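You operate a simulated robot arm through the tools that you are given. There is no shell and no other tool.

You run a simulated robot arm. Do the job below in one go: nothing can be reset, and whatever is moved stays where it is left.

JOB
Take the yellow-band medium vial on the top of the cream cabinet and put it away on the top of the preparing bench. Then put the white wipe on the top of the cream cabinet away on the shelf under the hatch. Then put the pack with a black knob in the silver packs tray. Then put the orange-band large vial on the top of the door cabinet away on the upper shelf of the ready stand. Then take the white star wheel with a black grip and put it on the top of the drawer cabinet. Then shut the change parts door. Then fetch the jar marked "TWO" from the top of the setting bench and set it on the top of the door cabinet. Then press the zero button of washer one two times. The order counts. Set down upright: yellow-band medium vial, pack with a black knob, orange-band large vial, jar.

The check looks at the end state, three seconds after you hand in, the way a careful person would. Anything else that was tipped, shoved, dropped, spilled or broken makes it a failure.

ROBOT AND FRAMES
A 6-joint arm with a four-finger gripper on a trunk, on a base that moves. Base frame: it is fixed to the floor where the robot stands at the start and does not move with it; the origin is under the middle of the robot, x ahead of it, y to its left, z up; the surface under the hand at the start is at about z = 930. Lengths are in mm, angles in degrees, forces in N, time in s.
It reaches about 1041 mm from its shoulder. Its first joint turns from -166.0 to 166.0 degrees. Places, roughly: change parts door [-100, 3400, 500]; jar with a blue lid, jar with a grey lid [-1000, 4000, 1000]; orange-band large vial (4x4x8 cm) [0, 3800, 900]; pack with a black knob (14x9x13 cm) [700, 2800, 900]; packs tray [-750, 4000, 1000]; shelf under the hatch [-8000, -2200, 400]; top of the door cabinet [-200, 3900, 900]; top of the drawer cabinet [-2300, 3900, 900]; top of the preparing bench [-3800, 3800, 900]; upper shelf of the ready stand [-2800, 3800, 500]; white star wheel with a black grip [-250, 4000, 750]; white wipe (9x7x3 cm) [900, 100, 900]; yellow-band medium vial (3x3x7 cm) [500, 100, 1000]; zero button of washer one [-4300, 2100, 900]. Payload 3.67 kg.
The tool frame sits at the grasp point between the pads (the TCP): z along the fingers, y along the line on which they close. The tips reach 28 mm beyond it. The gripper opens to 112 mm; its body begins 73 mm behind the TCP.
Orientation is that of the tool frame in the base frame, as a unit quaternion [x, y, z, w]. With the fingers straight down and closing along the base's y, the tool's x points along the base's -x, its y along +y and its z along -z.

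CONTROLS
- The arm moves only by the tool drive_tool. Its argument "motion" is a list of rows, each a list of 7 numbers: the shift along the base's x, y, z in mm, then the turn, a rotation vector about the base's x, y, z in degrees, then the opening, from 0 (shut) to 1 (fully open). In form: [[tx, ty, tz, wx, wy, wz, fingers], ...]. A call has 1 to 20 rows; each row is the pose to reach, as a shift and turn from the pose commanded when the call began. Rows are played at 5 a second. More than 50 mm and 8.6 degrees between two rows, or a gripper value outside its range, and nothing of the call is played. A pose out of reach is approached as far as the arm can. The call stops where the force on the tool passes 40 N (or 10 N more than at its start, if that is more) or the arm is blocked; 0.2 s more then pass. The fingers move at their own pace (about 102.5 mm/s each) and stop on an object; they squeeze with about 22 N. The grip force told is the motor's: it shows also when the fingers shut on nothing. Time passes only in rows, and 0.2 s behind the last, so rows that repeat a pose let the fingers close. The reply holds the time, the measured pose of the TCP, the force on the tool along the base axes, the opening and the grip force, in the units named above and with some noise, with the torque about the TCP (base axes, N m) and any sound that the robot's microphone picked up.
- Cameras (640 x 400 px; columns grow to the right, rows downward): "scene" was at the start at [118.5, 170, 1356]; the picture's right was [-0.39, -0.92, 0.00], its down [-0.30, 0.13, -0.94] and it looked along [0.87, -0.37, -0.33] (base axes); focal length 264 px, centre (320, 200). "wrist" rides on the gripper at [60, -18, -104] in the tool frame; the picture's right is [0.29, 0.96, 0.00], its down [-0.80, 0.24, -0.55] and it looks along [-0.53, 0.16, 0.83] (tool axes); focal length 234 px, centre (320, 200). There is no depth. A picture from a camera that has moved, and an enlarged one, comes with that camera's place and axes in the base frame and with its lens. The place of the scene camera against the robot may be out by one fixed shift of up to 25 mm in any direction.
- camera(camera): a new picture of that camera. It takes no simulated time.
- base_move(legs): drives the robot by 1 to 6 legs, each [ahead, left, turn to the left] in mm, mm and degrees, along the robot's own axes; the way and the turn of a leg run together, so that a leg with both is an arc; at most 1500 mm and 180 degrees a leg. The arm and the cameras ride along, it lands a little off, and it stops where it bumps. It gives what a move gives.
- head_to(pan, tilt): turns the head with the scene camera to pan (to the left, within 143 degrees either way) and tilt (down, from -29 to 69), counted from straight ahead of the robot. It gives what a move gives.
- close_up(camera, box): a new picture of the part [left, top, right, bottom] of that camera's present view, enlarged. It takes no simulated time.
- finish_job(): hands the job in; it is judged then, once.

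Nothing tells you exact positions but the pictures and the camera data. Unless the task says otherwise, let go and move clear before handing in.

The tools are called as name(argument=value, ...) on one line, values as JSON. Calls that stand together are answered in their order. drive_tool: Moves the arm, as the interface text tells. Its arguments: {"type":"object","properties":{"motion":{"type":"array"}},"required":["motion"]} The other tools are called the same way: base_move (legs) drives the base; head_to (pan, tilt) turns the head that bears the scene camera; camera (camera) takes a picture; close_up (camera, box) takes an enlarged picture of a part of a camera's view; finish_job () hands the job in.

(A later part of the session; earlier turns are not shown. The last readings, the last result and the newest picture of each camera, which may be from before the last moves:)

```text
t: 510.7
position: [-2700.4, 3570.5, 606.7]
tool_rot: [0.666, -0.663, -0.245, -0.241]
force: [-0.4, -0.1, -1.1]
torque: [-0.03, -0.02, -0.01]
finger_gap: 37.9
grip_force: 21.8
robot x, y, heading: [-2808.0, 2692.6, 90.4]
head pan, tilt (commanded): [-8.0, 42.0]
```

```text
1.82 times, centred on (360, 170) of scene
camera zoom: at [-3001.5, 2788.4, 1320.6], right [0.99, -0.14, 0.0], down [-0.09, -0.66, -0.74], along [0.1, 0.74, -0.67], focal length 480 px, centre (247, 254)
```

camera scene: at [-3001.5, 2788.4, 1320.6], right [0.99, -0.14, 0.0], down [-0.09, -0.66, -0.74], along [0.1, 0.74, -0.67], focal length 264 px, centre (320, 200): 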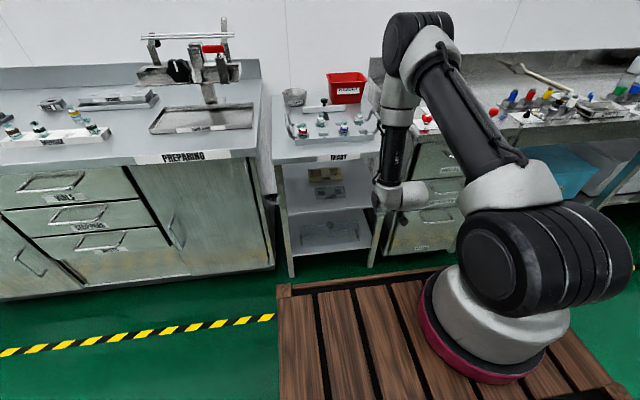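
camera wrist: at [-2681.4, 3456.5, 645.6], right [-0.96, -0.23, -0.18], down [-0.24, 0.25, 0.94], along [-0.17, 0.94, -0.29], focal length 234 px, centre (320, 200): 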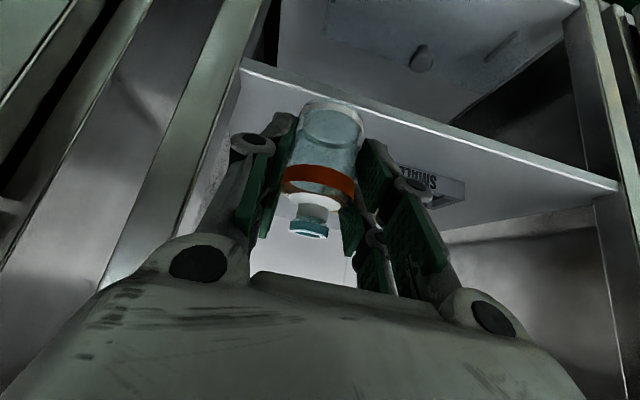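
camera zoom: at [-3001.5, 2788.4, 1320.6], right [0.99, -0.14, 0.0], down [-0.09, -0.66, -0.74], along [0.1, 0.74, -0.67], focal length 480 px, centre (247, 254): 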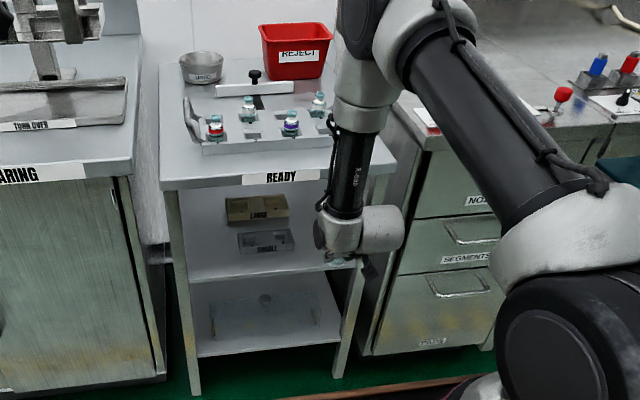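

Positions agree well: the hand is centred between the right leg and the SMALL rack. I'll advance over the shelf.

drive_tool(motion=[[0, 32, -12, 0, 0, 0, 0], [0, 64, -24, 0, 0, 0, 0], [0, 95, -36, 0, 0, 0, 0], [0, 122, -47, 0, 0, 0, 0], [0, 122, -47, 0, 0, 0, 0]])

camera(camera="wrist")

close_up(camera="scene", box=[280, 100, 420, 260])

```text
t: 511.9
position: [-2700.8, 3692.5, 558.2]
tool_rot: [0.666, -0.663, -0.244, -0.24]
force: [0.3, 0.3, -0.4]
torque: [0.01, -0.01, 0.0]
finger_gap: 37.9
grip_force: 22.0
robot x, y, heading: [-2809.9, 2696.6, 90.1]
head pan, tilt (commanded): [-8.0, 42.0]
```

```text
taken
camera wrist: at [-2681.9, 3579.2, 600.1], right [-0.96, -0.23, -0.18], down [-0.24, 0.25, 0.94], along [-0.17, 0.94, -0.29], focal length 234 px, centre (320, 200)
```

wrist: 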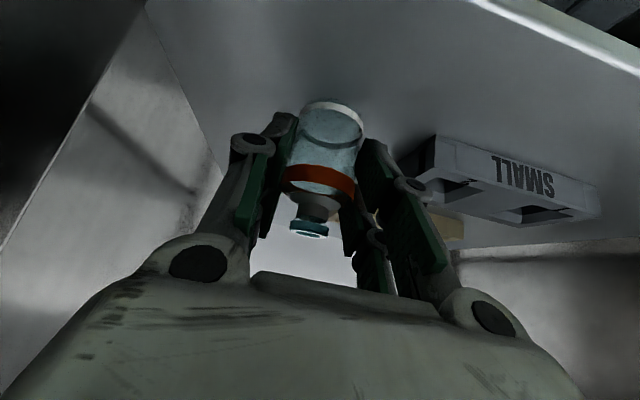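

```text
2.50 times, centred on (350, 180) of scene
camera zoom: at [-3001.5, 2788.4, 1320.6], right [0.99, -0.14, 0.0], down [-0.09, -0.66, -0.74], along [0.1, 0.74, -0.67], focal length 660 px, centre (245, 250)
```

zoom: 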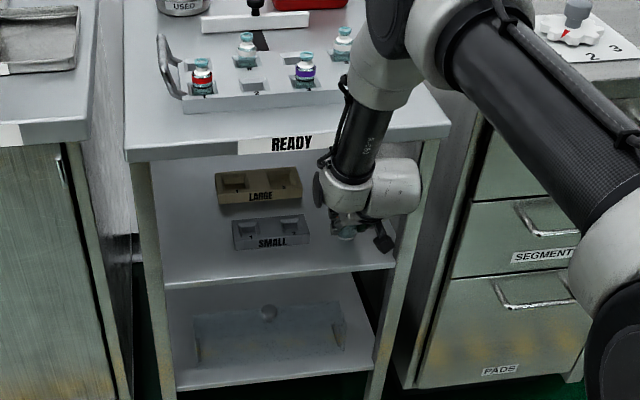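

Clear on both sides; the vial is about 52 mm inside the shelf's front edge. I'll lower it slowly until it touches.

drive_tool(motion=[[0, 0, -12, 0, 0, 0, 0], [0, 0, -24, 0, 0, 0, 0], [0, 0, -28, 0, 0, 0, 0]])

drive_tool(motion=[[0, 0, -3, 0, 0, 0, 0], [0, 0, -6, 0, 0, 0, 0]])

drive_tool(motion=[[0, 0, -3, 0, 0, 0, 0], [0, 0, -5, 0, 0, 0, 0]])

camera(camera="wrist")

```text
t: 512.7
position: [-2701.5, 3694.1, 536.5]
tool_rot: [0.665, -0.661, -0.248, -0.243]
force: [0.8, -3.6, 12.7]
torque: [-0.2, -0.21, -0.06]
finger_gap: 38.1
grip_force: 22.1
robot x, y, heading: [-2809.8, 2699.6, 90.3]
head pan, tilt (commanded): [-8.0, 42.0]
stopped in row 3: the force on the tool passed its limit at 48 N (the readings are from after the stop); the commanded pose is now the measured one
```

```text
t: 513.2
position: [-2700.7, 3697.6, 536.4]
tool_rot: [0.664, -0.661, -0.249, -0.245]
force: [-0.3, -2.4, 13.0]
torque: [-0.18, -0.18, -0.05]
finger_gap: 37.8
grip_force: 21.8
robot x, y, heading: [-2810.6, 2698.5, 90.3]
head pan, tilt (commanded): [-8.0, 42.0]
stopped in row 2: the force on the tool passed its limit at 51 N (the readings are from after the stop); the commanded pose is now the measured one
```

```text
t: 513.6
position: [-2701.5, 3701.3, 536.2]
tool_rot: [0.663, -0.66, -0.252, -0.247]
force: [0.3, -2.2, 11.9]
torque: [-0.11, -0.12, 0.01]
finger_gap: 38.0
grip_force: 22.3
robot x, y, heading: [-2809.3, 2694.1, 90.2]
head pan, tilt (commanded): [-8.0, 42.0]
stopped in row 2: the force on the tool passed its limit at 49 N (the readings are from after the stop); the commanded pose is now the measured one
```

```text
taken
camera wrist: at [-2681.7, 3586.0, 575.1], right [-0.96, -0.22, -0.19], down [-0.24, 0.23, 0.94], along [-0.17, 0.95, -0.27], focal length 234 px, centre (320, 200)
```

wrist: 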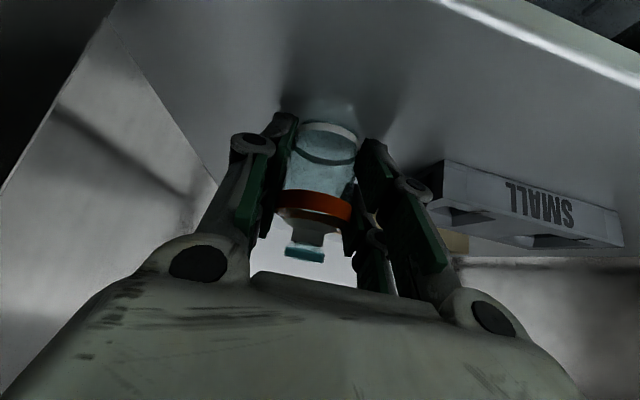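

The shelf was higher than estimated (contact at z ≈ 540); the vial's base is pressed on the shelf. I'll relieve the force gently.

drive_tool(motion=[[0, -1, 1, 0, 0, 0, 0], [0, -1, 1, 0, 0, 0, 0]])

close_up(camera="wrist", box=[220, 80, 420, 280])

close_up(camera="scene", box=[340, 150, 420, 230])

```text
t: 514.2
position: [-2701.0, 3697.6, 538.1]
tool_rot: [0.664, -0.66, -0.251, -0.247]
force: [1.0, 2.5, 8.3]
torque: [0.13, -0.17, 0.07]
finger_gap: 38.0
grip_force: 22.0
robot x, y, heading: [-2811.7, 2694.2, 90.3]
head pan, tilt (commanded): [-8.0, 42.0]
```

```text
2.00 times, centred on (320, 180) of wrist
camera zoom: at [-2681.9, 3584.6, 575.3], right [-0.96, -0.22, -0.19], down [-0.24, 0.23, 0.94], along [-0.17, 0.95, -0.28], focal length 468 px, centre (320, 240)
```

zoom: 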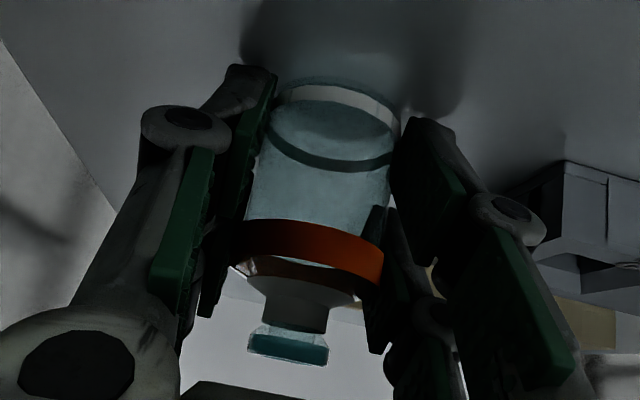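

```text
5.00 times, centred on (380, 190) of scene
camera zoom: at [-3001.5, 2787.9, 1320.6], right [0.99, -0.14, 0.0], down [-0.09, -0.66, -0.74], along [0.1, 0.74, -0.67], focal length 1320 px, centre (20, 250)
```

zoom: 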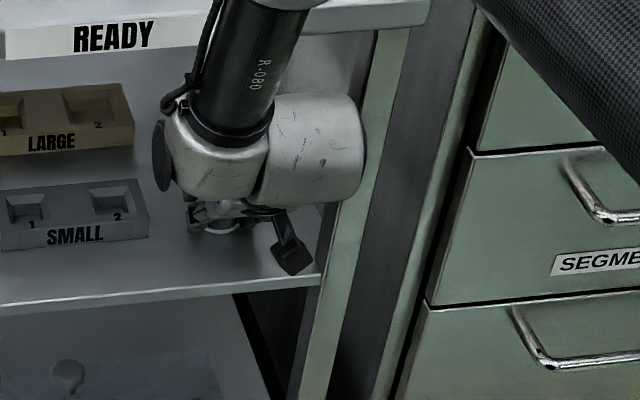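

drive_tool(motion=[[0, 0, 1, 0, 0, 0, 0], [0, 0, 1, 0, 0, 0, 0]])

```text
t: 514.8
position: [-2700.9, 3699.0, 537.6]
tool_rot: [0.664, -0.66, -0.251, -0.245]
force: [0.3, 1.9, 3.8]
torque: [0.03, -0.13, 0.05]
finger_gap: 38.1
grip_force: 21.9
robot x, y, heading: [-2809.3, 2694.6, 89.9]
head pan, tilt (commanded): [-8.0, 42.0]
```

Light contact remains. I'll open slowly.

drive_tool(motion=[[0, 0, 0, 0, 0, 0, 0.36], [0, 0, 0, 0, 0, 0, 0.4], [0, 0, 0, 0, 0, 0, 0.46], [0, 0, 0, 0, 0, 0, 0.55], [0, 0, 0, 0, 0, 0, 0.6], [0, 0, 0, 0, 0, 0, 0.6]])

camera(camera="wrist")

close_up(camera="wrist", box=[220, 80, 420, 280])

```text
t: 516.2
position: [-2700.4, 3699.3, 538.0]
tool_rot: [0.664, -0.659, -0.252, -0.245]
force: [-0.1, -0.1, -0.5]
torque: [0.02, -0.03, 0.0]
finger_gap: 67.2
grip_force: 0.2
robot x, y, heading: [-2811.2, 2693.3, 90.2]
head pan, tilt (commanded): [-8.0, 42.0]
```

```text
taken
camera wrist: at [-2682.0, 3584.5, 575.8], right [-0.96, -0.22, -0.19], down [-0.24, 0.23, 0.94], along [-0.17, 0.95, -0.28], focal length 234 px, centre (320, 200)
```

wrist: 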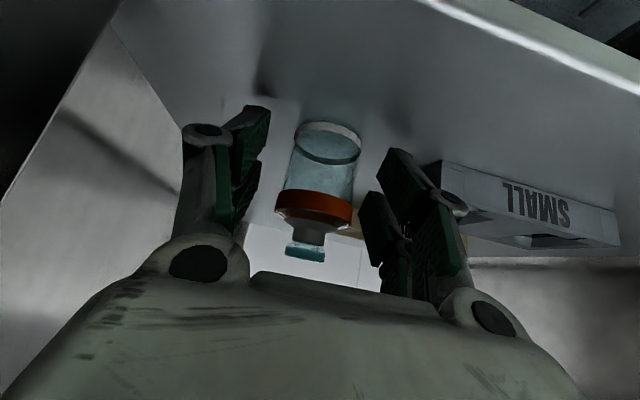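

```text
2.00 times, centred on (320, 180) of wrist
camera zoom: at [-2682.0, 3584.5, 575.8], right [-0.96, -0.22, -0.19], down [-0.24, 0.23, 0.94], along [-0.17, 0.95, -0.28], focal length 468 px, centre (320, 240)
```

zoom: 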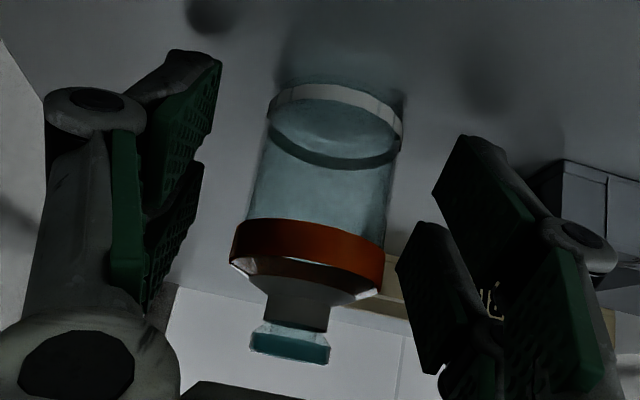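

The vial stands upright on the upper shelf. I'll withdraw the hand backwards.

drive_tool(motion=[[0, -15, 6, 0, 0, 0, 0.6], [0, -35, 12, 0, 0, 0, 0.6], [0, -70, 20, 0, 0, 0, 0.6], [0, -110, 30, 0, 0, 0, 0.6], [0, -150, 42, 0, 0, 0, 0.6], [0, -190, 58, 0, 0, 0, 0.6], [0, -225, 80, 0, 0, 0, 0.6], [0, -225, 80, 0, 0, 0, 0.6]])

camera(camera="wrist")

close_up(camera="scene", box=[300, 110, 420, 230])

```text
t: 518.0
position: [-2699.2, 3473.5, 617.3]
tool_rot: [0.664, -0.66, -0.251, -0.246]
force: [-0.9, -0.3, 0.3]
torque: [0.03, 0.01, -0.02]
finger_gap: 67.2
grip_force: 0.0
robot x, y, heading: [-2810.8, 2693.2, 90.4]
head pan, tilt (commanded): [-8.0, 42.0]
```

```text
taken
camera wrist: at [-2680.4, 3358.8, 656.0], right [-0.96, -0.22, -0.18], down [-0.24, 0.23, 0.94], along [-0.17, 0.95, -0.28], focal length 234 px, centre (320, 200)
```

wrist: 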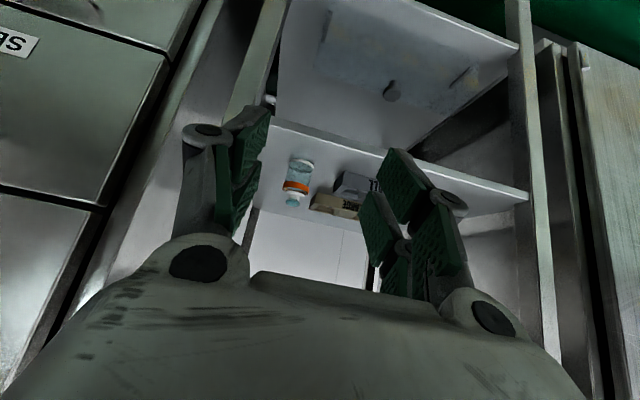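

```text
3.33 times, centred on (360, 170) of scene
camera zoom: at [-3001.5, 2788.1, 1320.6], right [0.99, -0.14, 0.0], down [-0.09, -0.66, -0.74], along [0.1, 0.74, -0.67], focal length 880 px, centre (187, 300)
```

zoom: 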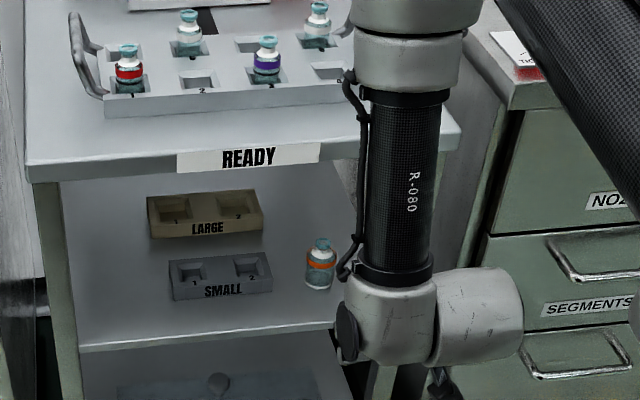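

Task 4 is done: the orange-band vial stands on the upper shelf. I'll raise the arm and look at the drawer cabinet's top for the star wheel's place.

drive_tool(motion=[[-1, -5, 45, -2, 0, 0, 0.6], [-2, -10, 91, -4, 0, 0, 0.6], [-4, -17, 137, -6, 0, 0, 0.6], [-6, -25, 183, -9, 0, 0, 0.6], [-8, -34, 228, -12, 0, 0, 0.6], [-10, -44, 273, -15, 0, 0, 0.6], [-11, -55, 317, -18, 0, 0, 0.6], [-12, -68, 360, -21, 0, 0, 0.6], [-13, -82, 402, -24, 0, 0, 0.6], [-14, -97, 443, -27, 0, 0, 0.6], [-15, -113, 483, -31, 0, 0, 0.6], [-16, -130, 522, -35, 0, 0, 0.6], [-17, -147, 558, -38, 0, 0, 0.6], [-17, -160, 584, -41, 0, 0, 0.6], [-17, -160, 584, -41, 0, 0, 0.6]])

head_to(pan=-30, tilt=30)

camera(camera="scene")

close_up(camera="scene", box=[150, 60, 450, 240])

```text
t: 521.2
position: [-2716.9, 3313.8, 1202.8]
tool_rot: [0.708, -0.707, -0.003, 0.002]
force: [-1.4, 0.0, -0.3]
torque: [-0.01, -0.02, 0.04]
finger_gap: 67.4
grip_force: 0.0
out of reach, approached as far as the arm can: row 6
robot x, y, heading: [-2813.2, 2691.5, 90.2]
head pan, tilt (commanded): [-8.0, 42.0]
```

```text
t: 522.1
position: [-2716.6, 3312.6, 1201.7]
tool_rot: [0.708, -0.706, -0.003, 0.003]
force: [1.8, 0.2, -0.3]
torque: [-0.01, 0.01, -0.01]
finger_gap: 67.1
grip_force: 0.0
robot x, y, heading: [-2813.0, 2694.9, 90.2]
head pan, tilt (commanded): [-30.0, 30.0]
```

```text
taken
camera scene: at [-2967.9, 2783.7, 1338.8], right [0.87, -0.5, 0.0], down [-0.25, -0.43, -0.87], along [0.43, 0.75, -0.5], focal length 264 px, centre (320, 200)
```

scene: 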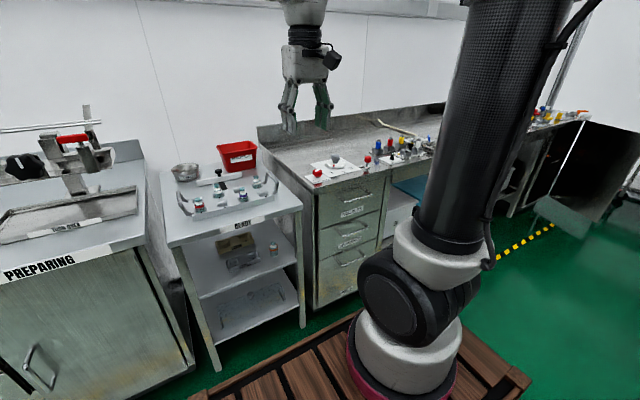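

```text
2.13 times, centred on (300, 150) of scene
camera zoom: at [-2967.9, 2783.7, 1338.8], right [0.87, -0.5, 0.0], down [-0.25, -0.43, -0.87], along [0.43, 0.75, -0.5], focal length 563 px, centre (363, 307)
```

zoom: 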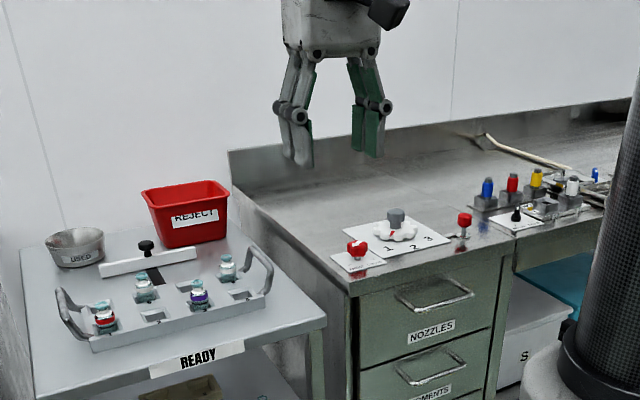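

The drawer cabinet's top is free behind the dial. Now I'll go to the door cabinet, staying left of the open door.

base_move(legs=[[100, -1160, -0.2], [170, -1150, 0]])

head_to(pan=-35, tilt=35)

camera(camera="scene")

```text
t: 533.5
position: [-404.1, 3592.5, 1202.1]
tool_rot: [-0.705, 0.709, 0.003, -0.003]
force: [0.1, -1.0, -0.3]
torque: [-0.02, 0.01, -0.02]
finger_gap: 67.0
grip_force: 0.0
robot x, y, heading: [-500.6, 2972.1, 89.9]
head pan, tilt (commanded): [-30.0, 30.0]
```

```text
t: 534.2
position: [-404.9, 3592.4, 1202.3]
tool_rot: [-0.705, 0.709, 0.004, -0.003]
force: [-0.4, -0.7, 0.5]
torque: [0.01, 0.0, -0.01]
finger_gap: 67.0
grip_force: 0.1
robot x, y, heading: [-501.8, 2975.0, 90.1]
head pan, tilt (commanded): [-35.0, 35.0]
```

```text
taken
camera scene: at [-652.8, 3058.0, 1331.1], right [0.82, -0.57, 0.0], down [-0.33, -0.47, -0.82], along [0.47, 0.67, -0.57], focal length 264 px, centre (320, 200)
```

scene: 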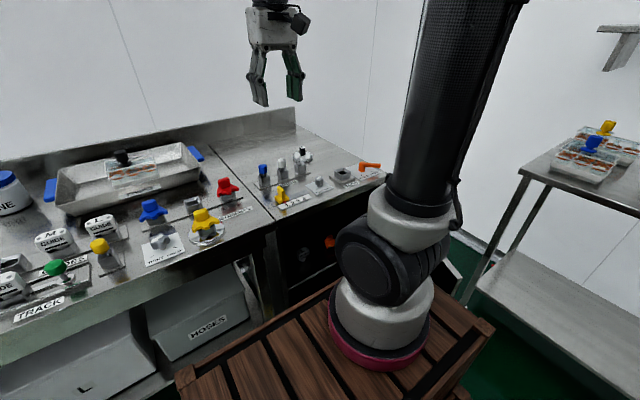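

I'll move the hand above the star wheel and look.

drive_tool(motion=[[30, 27, -10, 0, 0, 0, 0.6], [60, 54, -20, 0, 0, 0, 0.6], [90, 81, -30, 0, 0, 0, 0.6], [120, 108, -40, 0, 0, 0, 0.6], [150, 135, -50, 0, 0, 0, 0.6], [180, 162, -60, 0, 0, 0, 0.6], [210, 190, -70, 0, 0, 0, 0.6], [235, 225, -80, 0, 0, 0, 0.6], [235, 225, -80, 0, 0, 0, 0.6]])

camera(camera="wrist")

close_up(camera="wrist", box=[240, 20, 440, 170])

```text
t: 536.2
position: [-167.8, 3814.5, 1120.1]
tool_rot: [-0.706, 0.708, 0.004, -0.001]
force: [0.5, 0.2, -0.1]
torque: [-0.03, 0.02, -0.01]
finger_gap: 67.0
grip_force: 0.0
robot x, y, heading: [-502.5, 2975.6, 89.9]
head pan, tilt (commanded): [-35.0, 35.0]
```

```text
taken
camera wrist: at [-149.3, 3754.7, 1223.9], right [-0.96, -0.29, 0.01], down [-0.23, 0.8, 0.56], along [-0.16, 0.53, -0.83], focal length 234 px, centre (320, 200)
```

wrist: 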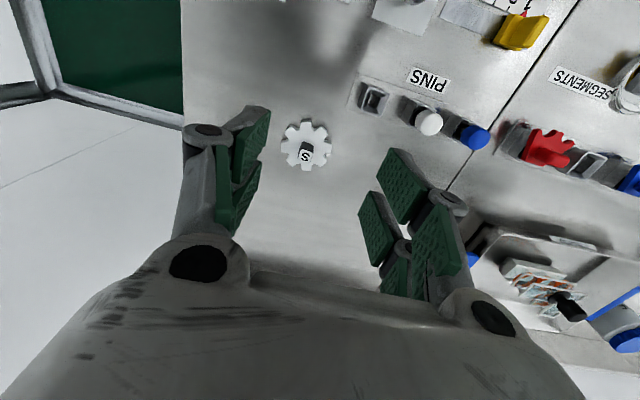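

```text
2.67 times, centred on (340, 95) of wrist
camera zoom: at [-149.3, 3754.7, 1223.9], right [-0.96, -0.29, 0.01], down [-0.23, 0.8, 0.56], along [-0.16, 0.53, -0.83], focal length 624 px, centre (267, 480)
```

zoom: 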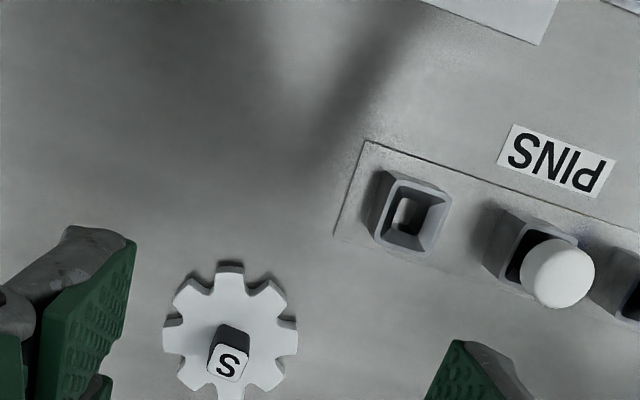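

The star wheel is centred near (-166, 3881); its black grip block (about 19 mm wide, top at z ≈ 911, turned ~5°) is at (-167.5, 3887). I'll move above it, aligned.

drive_tool(motion=[[0, 18, -40, 0, 0, 1.5, 0.6], [0, 36, -80, 0, 0, 3, 0.6], [0, 54, -120, 0, 0, 4, 0.6], [0, 72, -150, 0, 0, 5, 0.55], [0, 72, -150, 0, 0, 5, 0.55]])

camera(camera="wrist")

close_up(camera="wrist", box=[240, 60, 400, 210])

```text
t: 537.4
position: [-168.9, 3889.4, 970.0]
tool_rot: [0.736, -0.677, -0.003, 0.002]
force: [-0.5, 0.3, 0.0]
torque: [0.02, 0.02, 0.0]
finger_gap: 61.9
grip_force: 0.0
robot x, y, heading: [-501.8, 2970.2, 89.7]
head pan, tilt (commanded): [-35.0, 35.0]
```

```text
taken
camera wrist: at [-144.8, 3829.4, 1073.2], right [-0.93, -0.37, 0.01], down [-0.3, 0.77, 0.56], along [-0.21, 0.52, -0.83], focal length 234 px, centre (320, 200)
```

wrist: 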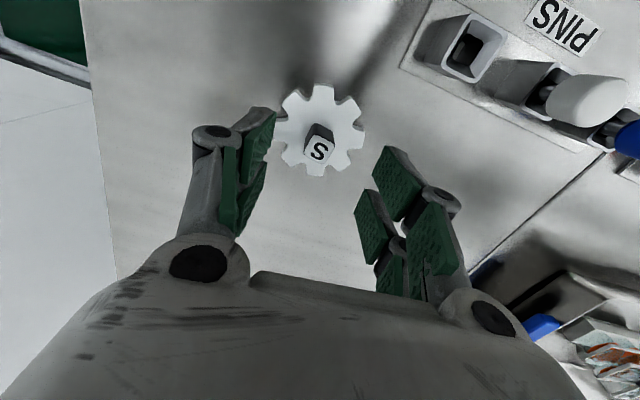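

```text
2.67 times, centred on (320, 135) of wrist
camera zoom: at [-144.8, 3829.4, 1073.2], right [-0.93, -0.37, 0.01], down [-0.3, 0.77, 0.56], along [-0.21, 0.52, -0.83], focal length 624 px, centre (320, 373)
```

zoom: 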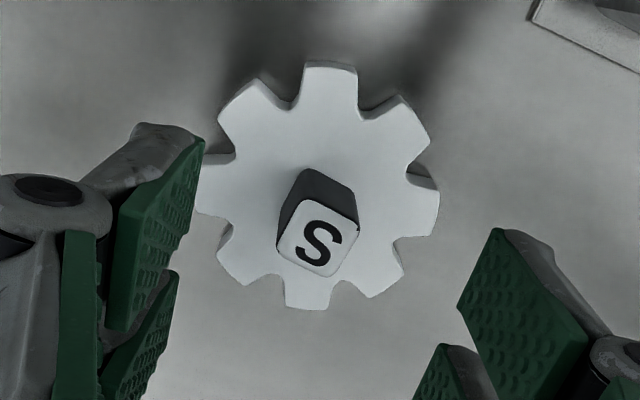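

The closer view shows the block turned about -6.5°. I'll rotate the hand to match, then descend.

drive_tool(motion=[[0, 0, 0, 0, 0, -5.7, 0.55], [1, -1, -5, 0, 0, -11.3, 0.55], [1, -1, -25, 0, 0, -11.3, 0.55], [1, -1, -45, 0, 0, -11.3, 0.55], [1, -1, -57, 0, 0, -11.3, 0.55], [1, -1, -57, 0, 0, -11.3, 0.55]])

camera(camera="wrist")

close_up(camera="scene", box=[250, 100, 370, 210])

```text
t: 538.8
position: [-170.1, 3887.5, 913.9]
tool_rot: [-0.666, 0.746, 0.004, -0.002]
force: [0.8, 0.3, 0.1]
torque: [0.02, 0.01, 0.02]
finger_gap: 61.5
grip_force: 0.1
robot x, y, heading: [-499.8, 2974.4, 89.8]
head pan, tilt (commanded): [-35.0, 35.0]
```

```text
taken
camera wrist: at [-157.7, 3824.7, 1018.0], right [-0.98, -0.18, 0.01], down [-0.14, 0.82, 0.56], along [-0.11, 0.55, -0.83], focal length 234 px, centre (320, 200)
```

wrist: 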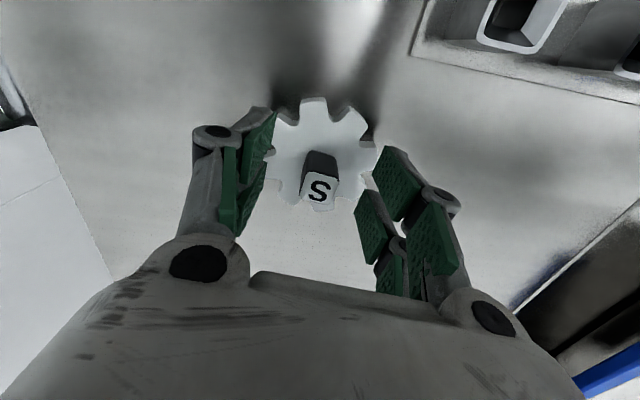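

```text
3.64 times, centred on (310, 155) of scene
camera zoom: at [-652.7, 3058.0, 1331.1], right [0.82, -0.57, 0.0], down [-0.33, -0.47, -0.82], along [0.47, 0.67, -0.57], focal length 960 px, centre (356, 364)
```

zoom: 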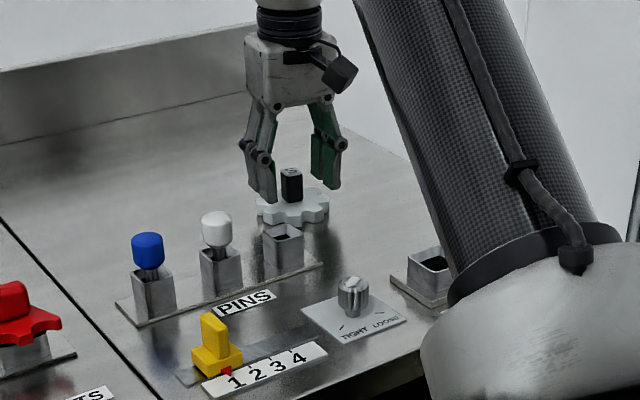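

Aligned with the block. Closing.

drive_tool(motion=[[0, 0, -2, 0, 0, 0, 0.4], [0, 0, -2, 0, 0, 0, 0.2], [0, 0, -2, 0, 0, 0, 0], [0, 0, -2, 0, 0, 0, 0], [0, 0, -2, 0, 0, 0, 0]])

camera(camera="wrist")

close_up(camera="scene", box=[250, 100, 370, 210])

```text
t: 540.0
position: [-169.9, 3887.8, 911.7]
tool_rot: [-0.666, 0.746, 0.004, -0.003]
force: [-0.6, -0.1, 0.5]
torque: [0.05, -0.02, -0.01]
finger_gap: 19.6
grip_force: 21.6
robot x, y, heading: [-502.6, 2973.9, 90.1]
head pan, tilt (commanded): [-35.0, 35.0]
```

```text
taken
camera wrist: at [-157.3, 3825.1, 1016.5], right [-0.98, -0.18, 0.01], down [-0.14, 0.82, 0.56], along [-0.11, 0.55, -0.83], focal length 234 px, centre (320, 200)
```

wrist: 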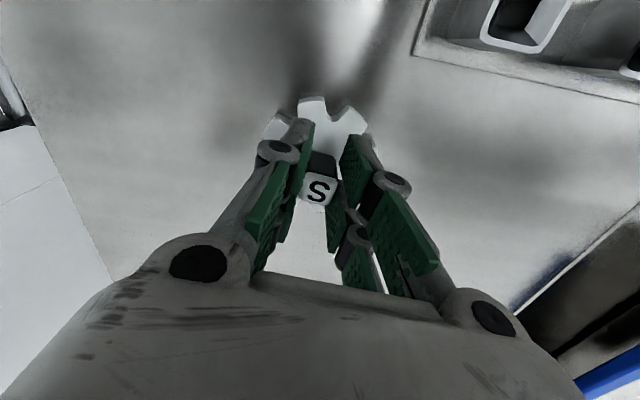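

```text
3.64 times, centred on (310, 155) of scene
camera zoom: at [-652.7, 3058.0, 1331.1], right [0.82, -0.57, 0.0], down [-0.33, -0.47, -0.82], along [0.47, 0.67, -0.57], focal length 960 px, centre (356, 364)
```

zoom: 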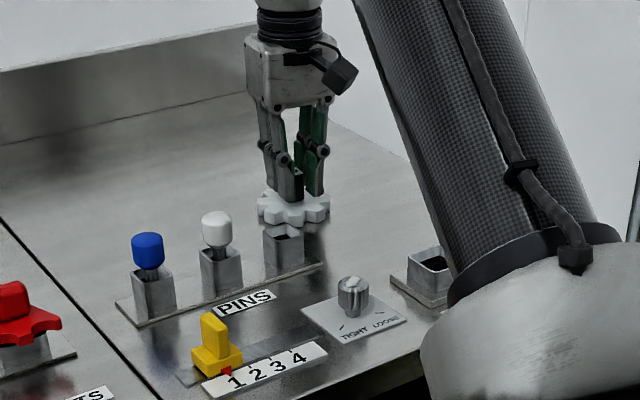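

The star wheel's grip is held (19.6 mm). I'll lift it and retract.

drive_tool(motion=[[0, 0, 6, 0, 0, 0, 0], [0, 0, 25, 0, 0, 0, 0], [0, 0, 65, 0, 0, 0, 0], [0, 0, 110, 0, 0, 0, 0], [0, 0, 150, 0, 0, 0, 0], [-20, -25, 185, 0, 0, 0, 0], [-45, -55, 215, 0, 0, 0, 0], [-75, -85, 240, 0, 0, 0, 0], [-105, -120, 260, 0, 0, 0, 0], [-135, -155, 275, 0, 0, 0, 0], [-165, -190, 285, 0, 0, 0, 0], [-195, -225, 290, 0, 0, 0, 0], [-220, -260, 290, 0, 0, 0, 0], [-234, -296, 290, 0, 0, 0, 0], [-234, -296, 290, 0, 0, 0, 0]])

camera(camera="wrist")

base_move(legs=[[0, 1000, 0], [0, 980, 0]])

head_to(pan=0, tilt=30)

camera(camera="scene")

```text
refused: row 9 steps farther than a row can; nothing moved
```

```text
taken
camera wrist: at [-157.3, 3825.1, 1016.5], right [-0.98, -0.18, 0.01], down [-0.14, 0.82, 0.56], along [-0.11, 0.55, -0.83], focal length 234 px, centre (320, 200)
```

wrist: 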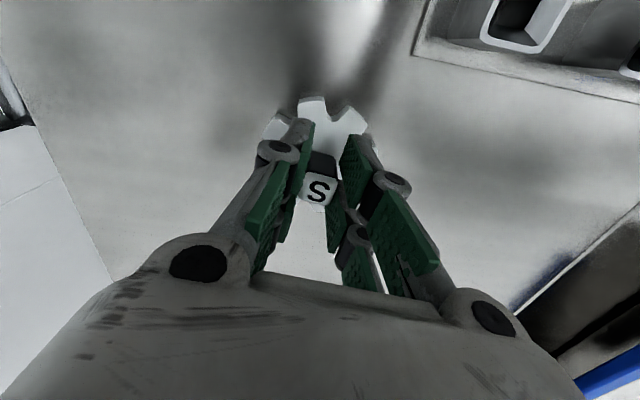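

```text
t: 549.8
position: [-2124.2, 3913.5, 913.0]
tool_rot: [-0.655, 0.755, 0.004, -0.003]
force: [-1.1, -0.1, -0.5]
torque: [-0.01, 0.0, -0.02]
finger_gap: 19.4
grip_force: 22.2
robot x, y, heading: [-2479.9, 3008.9, 88.5]
head pan, tilt (commanded): [-35.0, 35.0]
```

```text
t: 550.9
position: [-2124.1, 3913.8, 913.5]
tool_rot: [-0.656, 0.754, 0.004, -0.002]
force: [0.2, -0.2, 0.0]
torque: [0.0, 0.01, 0.01]
finger_gap: 19.6
grip_force: 22.1
robot x, y, heading: [-2477.2, 3009.2, 88.4]
head pan, tilt (commanded): [0.0, 30.0]
```

```text
taken
camera scene: at [-2679.2, 3116.8, 1338.8], right [1.0, -0.03, 0.0], down [-0.01, -0.5, -0.87], along [0.02, 0.87, -0.5], focal length 264 px, centre (320, 200)
```

scene: 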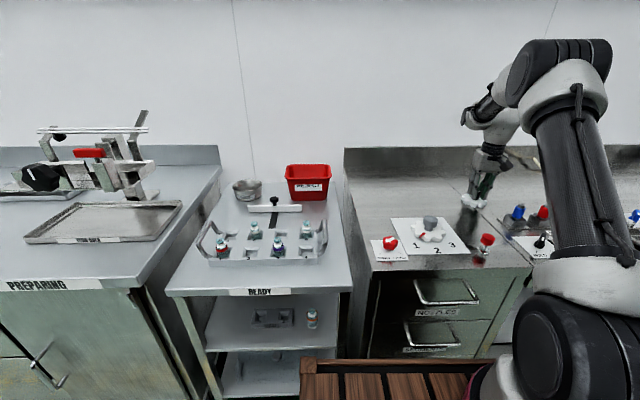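

The lift call was refused for a long step, yet the base drive that followed ran with the arm still low. I must check right away whether anything on the bench was disturbed.

drive_tool(motion=[[0, 0, 6, 0, 0, 0, 0], [0, 0, 25, 0, 0, 0, 0], [0, 0, 65, 0, 0, 0, 0], [0, 0, 105, 0, 0, 0, 0], [0, 0, 145, 0, 0, 0, 0], [0, 0, 145, 0, 0, 0, 0]])

camera(camera="wrist")

head_to(pan=-50, tilt=20)

camera(camera="scene")

head_to(pan=-70, tilt=20)

camera(camera="scene")

```text
t: 552.2
position: [-2123.7, 3913.9, 1060.5]
tool_rot: [-0.655, 0.755, 0.004, -0.002]
force: [0.2, 0.1, -0.1]
torque: [-0.02, 0.01, -0.04]
finger_gap: 19.7
grip_force: 21.6
robot x, y, heading: [-2482.9, 3008.7, 88.2]
head pan, tilt (commanded): [0.0, 30.0]
```

```text
taken
camera wrist: at [-2113.5, 3850.4, 1163.6], right [-0.99, -0.15, 0.01], down [-0.12, 0.82, 0.56], along [-0.09, 0.55, -0.83], focal length 234 px, centre (320, 200)
```

wrist: 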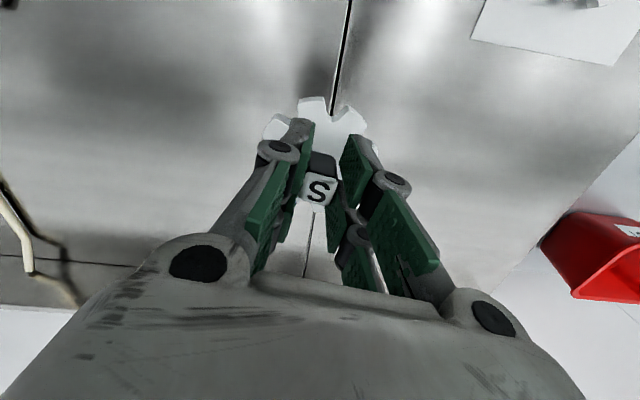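

```text
t: 553.4
position: [-2124.3, 3913.3, 1059.3]
tool_rot: [-0.656, 0.755, 0.003, -0.002]
force: [-0.1, 0.2, -1.1]
torque: [0.0, 0.01, -0.03]
finger_gap: 19.5
grip_force: 22.1
robot x, y, heading: [-2480.4, 3004.1, 88.1]
head pan, tilt (commanded): [-50.0, 20.0]
```

```text
taken
camera scene: at [-2608.8, 3084.3, 1354.9], right [0.62, -0.78, 0.0], down [-0.27, -0.21, -0.94], along [0.74, 0.58, -0.34], focal length 264 px, centre (320, 200)
```

scene: 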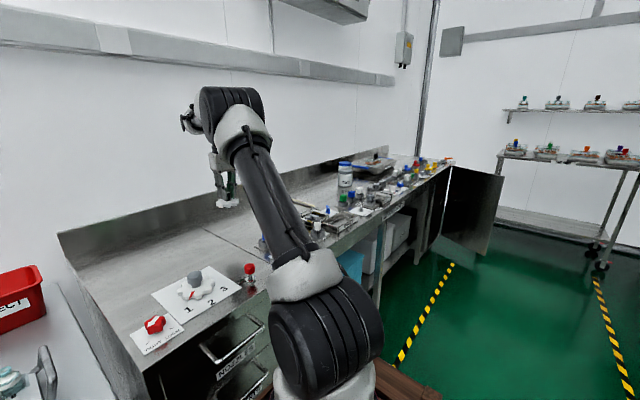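

```text
t: 554.3
position: [-2125.4, 3913.6, 1059.7]
tool_rot: [-0.656, 0.755, 0.004, -0.002]
force: [0.0, 0.0, -1.6]
torque: [-0.02, 0.0, 0.04]
finger_gap: 19.9
grip_force: 21.8
robot x, y, heading: [-2481.7, 3005.3, 88.4]
head pan, tilt (commanded): [-70.0, 20.0]
```

```text
taken
camera scene: at [-2593.4, 3055.9, 1354.9], right [0.32, -0.95, 0.0], down [-0.32, -0.11, -0.94], along [0.89, 0.3, -0.34], focal length 264 px, centre (320, 200)
```

scene: 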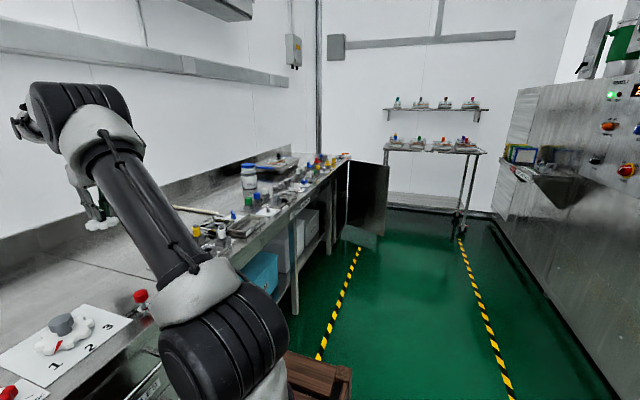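

close_up(camera="scene", box=[190, 140, 360, 250])

head_to(pan=-52, tilt=20)

close_up(camera="scene", box=[260, 130, 460, 260])

```text
3.64 times, centred on (275, 195) of scene
camera zoom: at [-2593.4, 3055.9, 1354.9], right [0.32, -0.95, 0.0], down [-0.32, -0.11, -0.94], along [0.89, 0.3, -0.34], focal length 960 px, centre (484, 218)
```

zoom: 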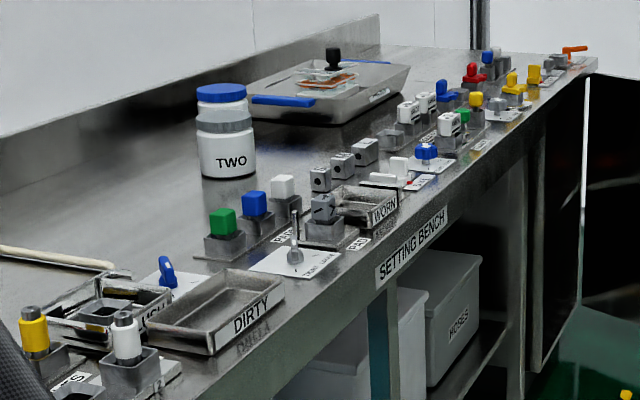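

```text
t: 555.1
position: [-2124.1, 3913.6, 1059.9]
tool_rot: [-0.656, 0.755, 0.004, -0.003]
force: [0.2, 0.2, -0.1]
torque: [0.0, -0.02, 0.04]
finger_gap: 20.0
grip_force: 22.2
robot x, y, heading: [-2480.2, 3009.8, 88.6]
head pan, tilt (commanded): [-52.0, 20.0]
```

```text
3.08 times, centred on (360, 195) of scene
camera zoom: at [-2606.8, 3081.6, 1354.9], right [0.59, -0.81, 0.0], down [-0.28, -0.2, -0.94], along [0.76, 0.56, -0.34], focal length 813 px, centre (197, 215)
```

zoom: 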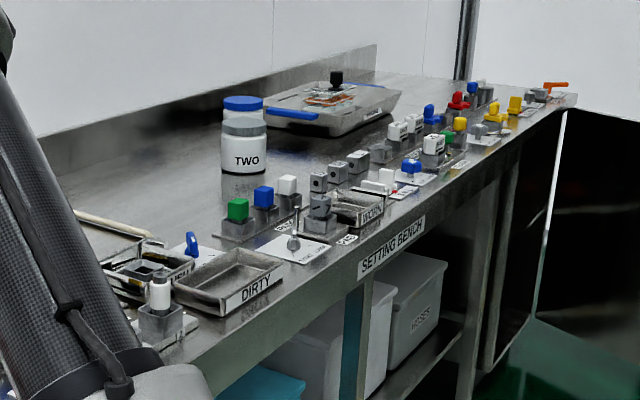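

Nothing has toppled: both jars and the pack still stand. I'll first set down the star wheel here, then inspect the bench closely.

drive_tool(motion=[[-40, 4, 0, 0, 0, 0, 0], [-80, 8, 0, 0, 0, 0, 0], [-120, 12, 0, 0, 0, 0, 0], [-160, 16, 0, 0, 0, 0, 0], [-200, 20, 0, 0, 0, 0, 0], [-240, 24, 0, 0, 0, 0, 0], [-262, 26, 0, 0, 0, 0, 0], [-262, 26, 0, 0, 0, 0, 0]])

camera(camera="wrist")

head_to(pan=-10, tilt=30)

camera(camera="scene")

```text
t: 556.9
position: [-2385.4, 3937.5, 1057.3]
tool_rot: [-0.656, 0.755, 0.003, -0.002]
force: [0.9, 0.7, -0.6]
torque: [0.04, -0.02, 0.03]
finger_gap: 19.4
grip_force: 22.0
robot x, y, heading: [-2480.3, 3008.1, 88.7]
head pan, tilt (commanded): [-52.0, 20.0]
```

```text
taken
camera wrist: at [-2375.4, 3875.7, 1161.0], right [-0.99, -0.15, 0.01], down [-0.12, 0.82, 0.56], along [-0.09, 0.55, -0.83], focal length 234 px, centre (320, 200)
```

wrist: 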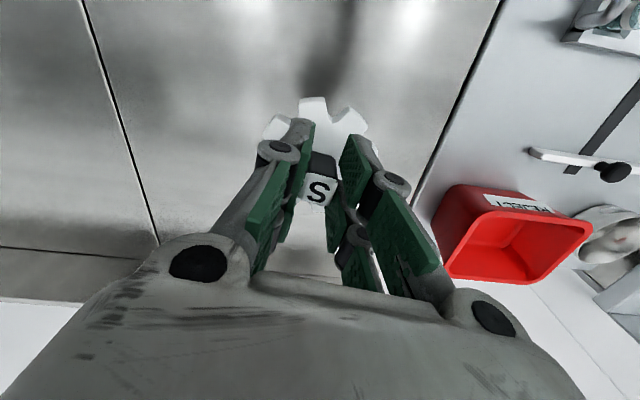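

```text
t: 558.0
position: [-2385.2, 3938.0, 1057.4]
tool_rot: [-0.656, 0.755, 0.005, -0.002]
force: [-0.4, -0.9, -1.2]
torque: [0.02, 0.02, -0.01]
finger_gap: 19.8
grip_force: 21.6
robot x, y, heading: [-2480.6, 3008.4, 88.4]
head pan, tilt (commanded): [-10.0, 30.0]
```

```text
taken
camera scene: at [-2663.6, 3115.0, 1338.9], right [0.98, -0.2, 0.0], down [-0.1, -0.49, -0.87], along [0.17, 0.85, -0.5], focal length 264 px, centre (320, 200)
```

scene: 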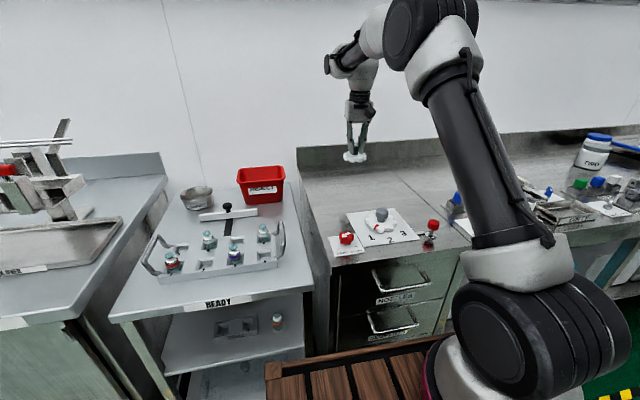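

The spot is clear of edges. I'll lower the wheel and set it down with contact sensing.

drive_tool(motion=[[0, 0, -40, 0, 0, 0, 0], [0, 0, -80, 0, 0, 0, 0], [0, 0, -115, 0, 0, 0, 0], [0, 0, -132, 0, 0, 0, 0], [0, 0, -136, 0, 0, 0, 0]])

camera(camera="wrist")

```text
t: 559.2
position: [-2384.8, 3939.5, 920.0]
tool_rot: [-0.656, 0.755, 0.004, -0.002]
force: [0.5, 0.2, -0.6]
torque: [0.0, 0.02, -0.04]
finger_gap: 19.1
grip_force: 22.1
robot x, y, heading: [-2480.2, 3008.5, 88.3]
head pan, tilt (commanded): [-10.0, 30.0]
```

```text
taken
camera wrist: at [-2375.1, 3876.0, 1024.4], right [-0.99, -0.15, 0.01], down [-0.12, 0.82, 0.56], along [-0.09, 0.55, -0.83], focal length 234 px, centre (320, 200)
```

wrist: 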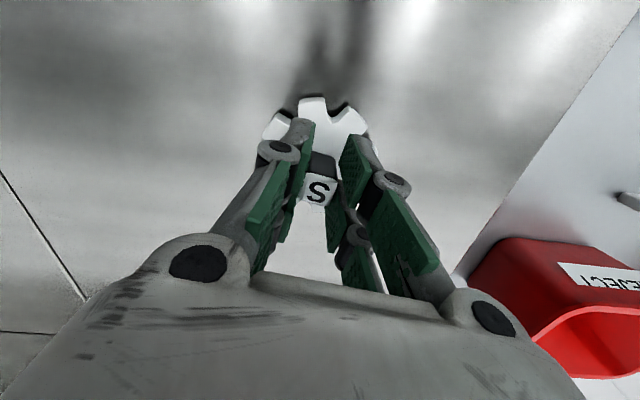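

drive_tool(motion=[[0, 0, -2, 0, 0, 0, 0], [0, 0, -4, 0, 0, 0, 0]])

```text
t: 559.8
position: [-2387.4, 3938.7, 918.7]
tool_rot: [-0.656, 0.754, 0.004, -0.001]
force: [-0.7, 0.4, -0.5]
torque: [-0.01, 0.03, -0.02]
finger_gap: 19.6
grip_force: 21.7
robot x, y, heading: [-2481.9, 3009.5, 88.1]
head pan, tilt (commanded): [-10.0, 30.0]
```

drive_tool(motion=[[0, 0, -2, 0, 0, 0, 0], [0, 0, -4, 0, 0, 0, 0]])

```text
t: 560.4
position: [-2386.3, 3939.7, 913.8]
tool_rot: [-0.656, 0.755, 0.004, -0.001]
force: [-0.5, 0.9, -0.9]
torque: [-0.01, -0.01, -0.01]
finger_gap: 19.2
grip_force: 22.2
robot x, y, heading: [-2482.9, 3006.7, 88.5]
head pan, tilt (commanded): [-10.0, 30.0]
```

drive_tool(motion=[[0, 0, -1.5, 0, 0, 0, 0], [0, 0, -3, 0, 0, 0, 0]])

```text
t: 561.0
position: [-2386.0, 3938.7, 913.1]
tool_rot: [-0.656, 0.755, 0.005, -0.001]
force: [0.0, -4.4, 17.3]
torque: [-0.25, -0.07, -0.09]
finger_gap: 19.5
grip_force: 22.0
robot x, y, heading: [-2480.5, 3008.0, 88.4]
head pan, tilt (commanded): [-10.0, 30.0]
```

Contact. I'll relax, open and rise.

drive_tool(motion=[[0, 0, 1, 0, 0, 0, 0], [0, 0, 1, 0, 0, 0, 0.3], [0, 0, 1, 0, 0, 0, 0.5], [0, 0, 1, 0, 0, 0, 0.5], [0, 0, 15, 0, 0, 0, 0.5], [0, 0, 50, 0, 0, 0, 0.5], [0, 0, 95, 0, 0, 0, 0.5], [0, 0, 140, 0, 0, 0, 0.5], [0, 0, 140, 0, 0, 0, 0.5]])

camera(camera="wrist")

close_up(camera="scene", box=[300, 120, 460, 260])

```text
t: 563.0
position: [-2386.1, 3941.0, 1049.7]
tool_rot: [-0.656, 0.755, 0.004, -0.003]
force: [-0.2, -0.5, -0.1]
torque: [-0.05, 0.0, 0.04]
finger_gap: 55.9
grip_force: 0.0
robot x, y, heading: [-2478.0, 3006.7, 88.2]
head pan, tilt (commanded): [-10.0, 30.0]
```

```text
taken
camera wrist: at [-2375.6, 3878.0, 1153.7], right [-0.99, -0.15, 0.01], down [-0.12, 0.82, 0.56], along [-0.09, 0.55, -0.83], focal length 234 px, centre (320, 200)
```

wrist: 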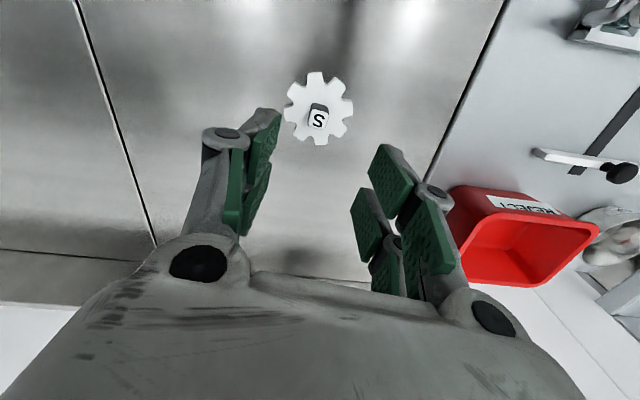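

```text
2.86 times, centred on (380, 190) of scene
camera zoom: at [-2663.6, 3115.1, 1338.8], right [0.98, -0.2, 0.0], down [-0.1, -0.49, -0.87], along [0.17, 0.85, -0.5], focal length 755 px, centre (149, 229)
```

zoom: 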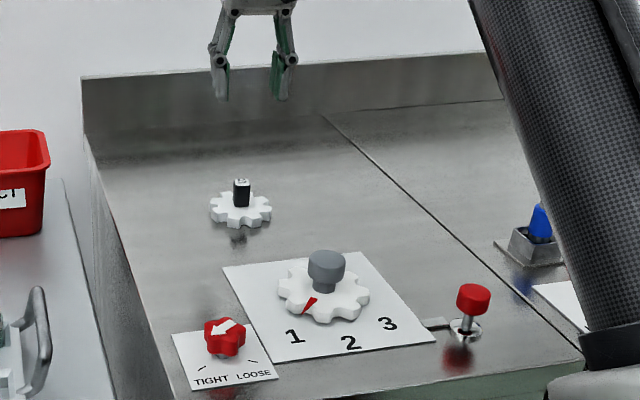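

The star wheel lies flat on the drawer cabinet. I'll retract the arm high (in small verified steps) before moving the base.

drive_tool(motion=[[0, 0, 45, 0, 0, 1, 0.6], [0, 0, 90, 0, 0, 2, 0.6], [2, -10, 130, 0, 0, 3, 0.6], [4, -35, 155, 0, 0, 4, 0.6], [7, -75, 160, 0, 0, 5, 0.6], [10, -115, 160, 0, 0, 6, 0.6], [13, -155, 160, 0, 0, 6, 0.6], [16, -195, 160, 0, 0, 6, 0.6], [19, -235, 160, 0, 0, 6, 0.6], [22, -275, 160, 0, 0, 6, 0.6], [25, -315, 160, 0, 0, 6, 0.6], [25, -315, 160, 0, 0, 6, 0.6]])

```text
t: 565.6
position: [-2365.6, 3624.2, 1210.4]
tool_rot: [-0.694, 0.72, 0.004, -0.003]
force: [-0.9, -0.3, 0.0]
torque: [-0.02, -0.01, -0.02]
finger_gap: 67.3
grip_force: 0.1
robot x, y, heading: [-2482.5, 3008.1, 88.4]
head pan, tilt (commanded): [-10.0, 30.0]
```

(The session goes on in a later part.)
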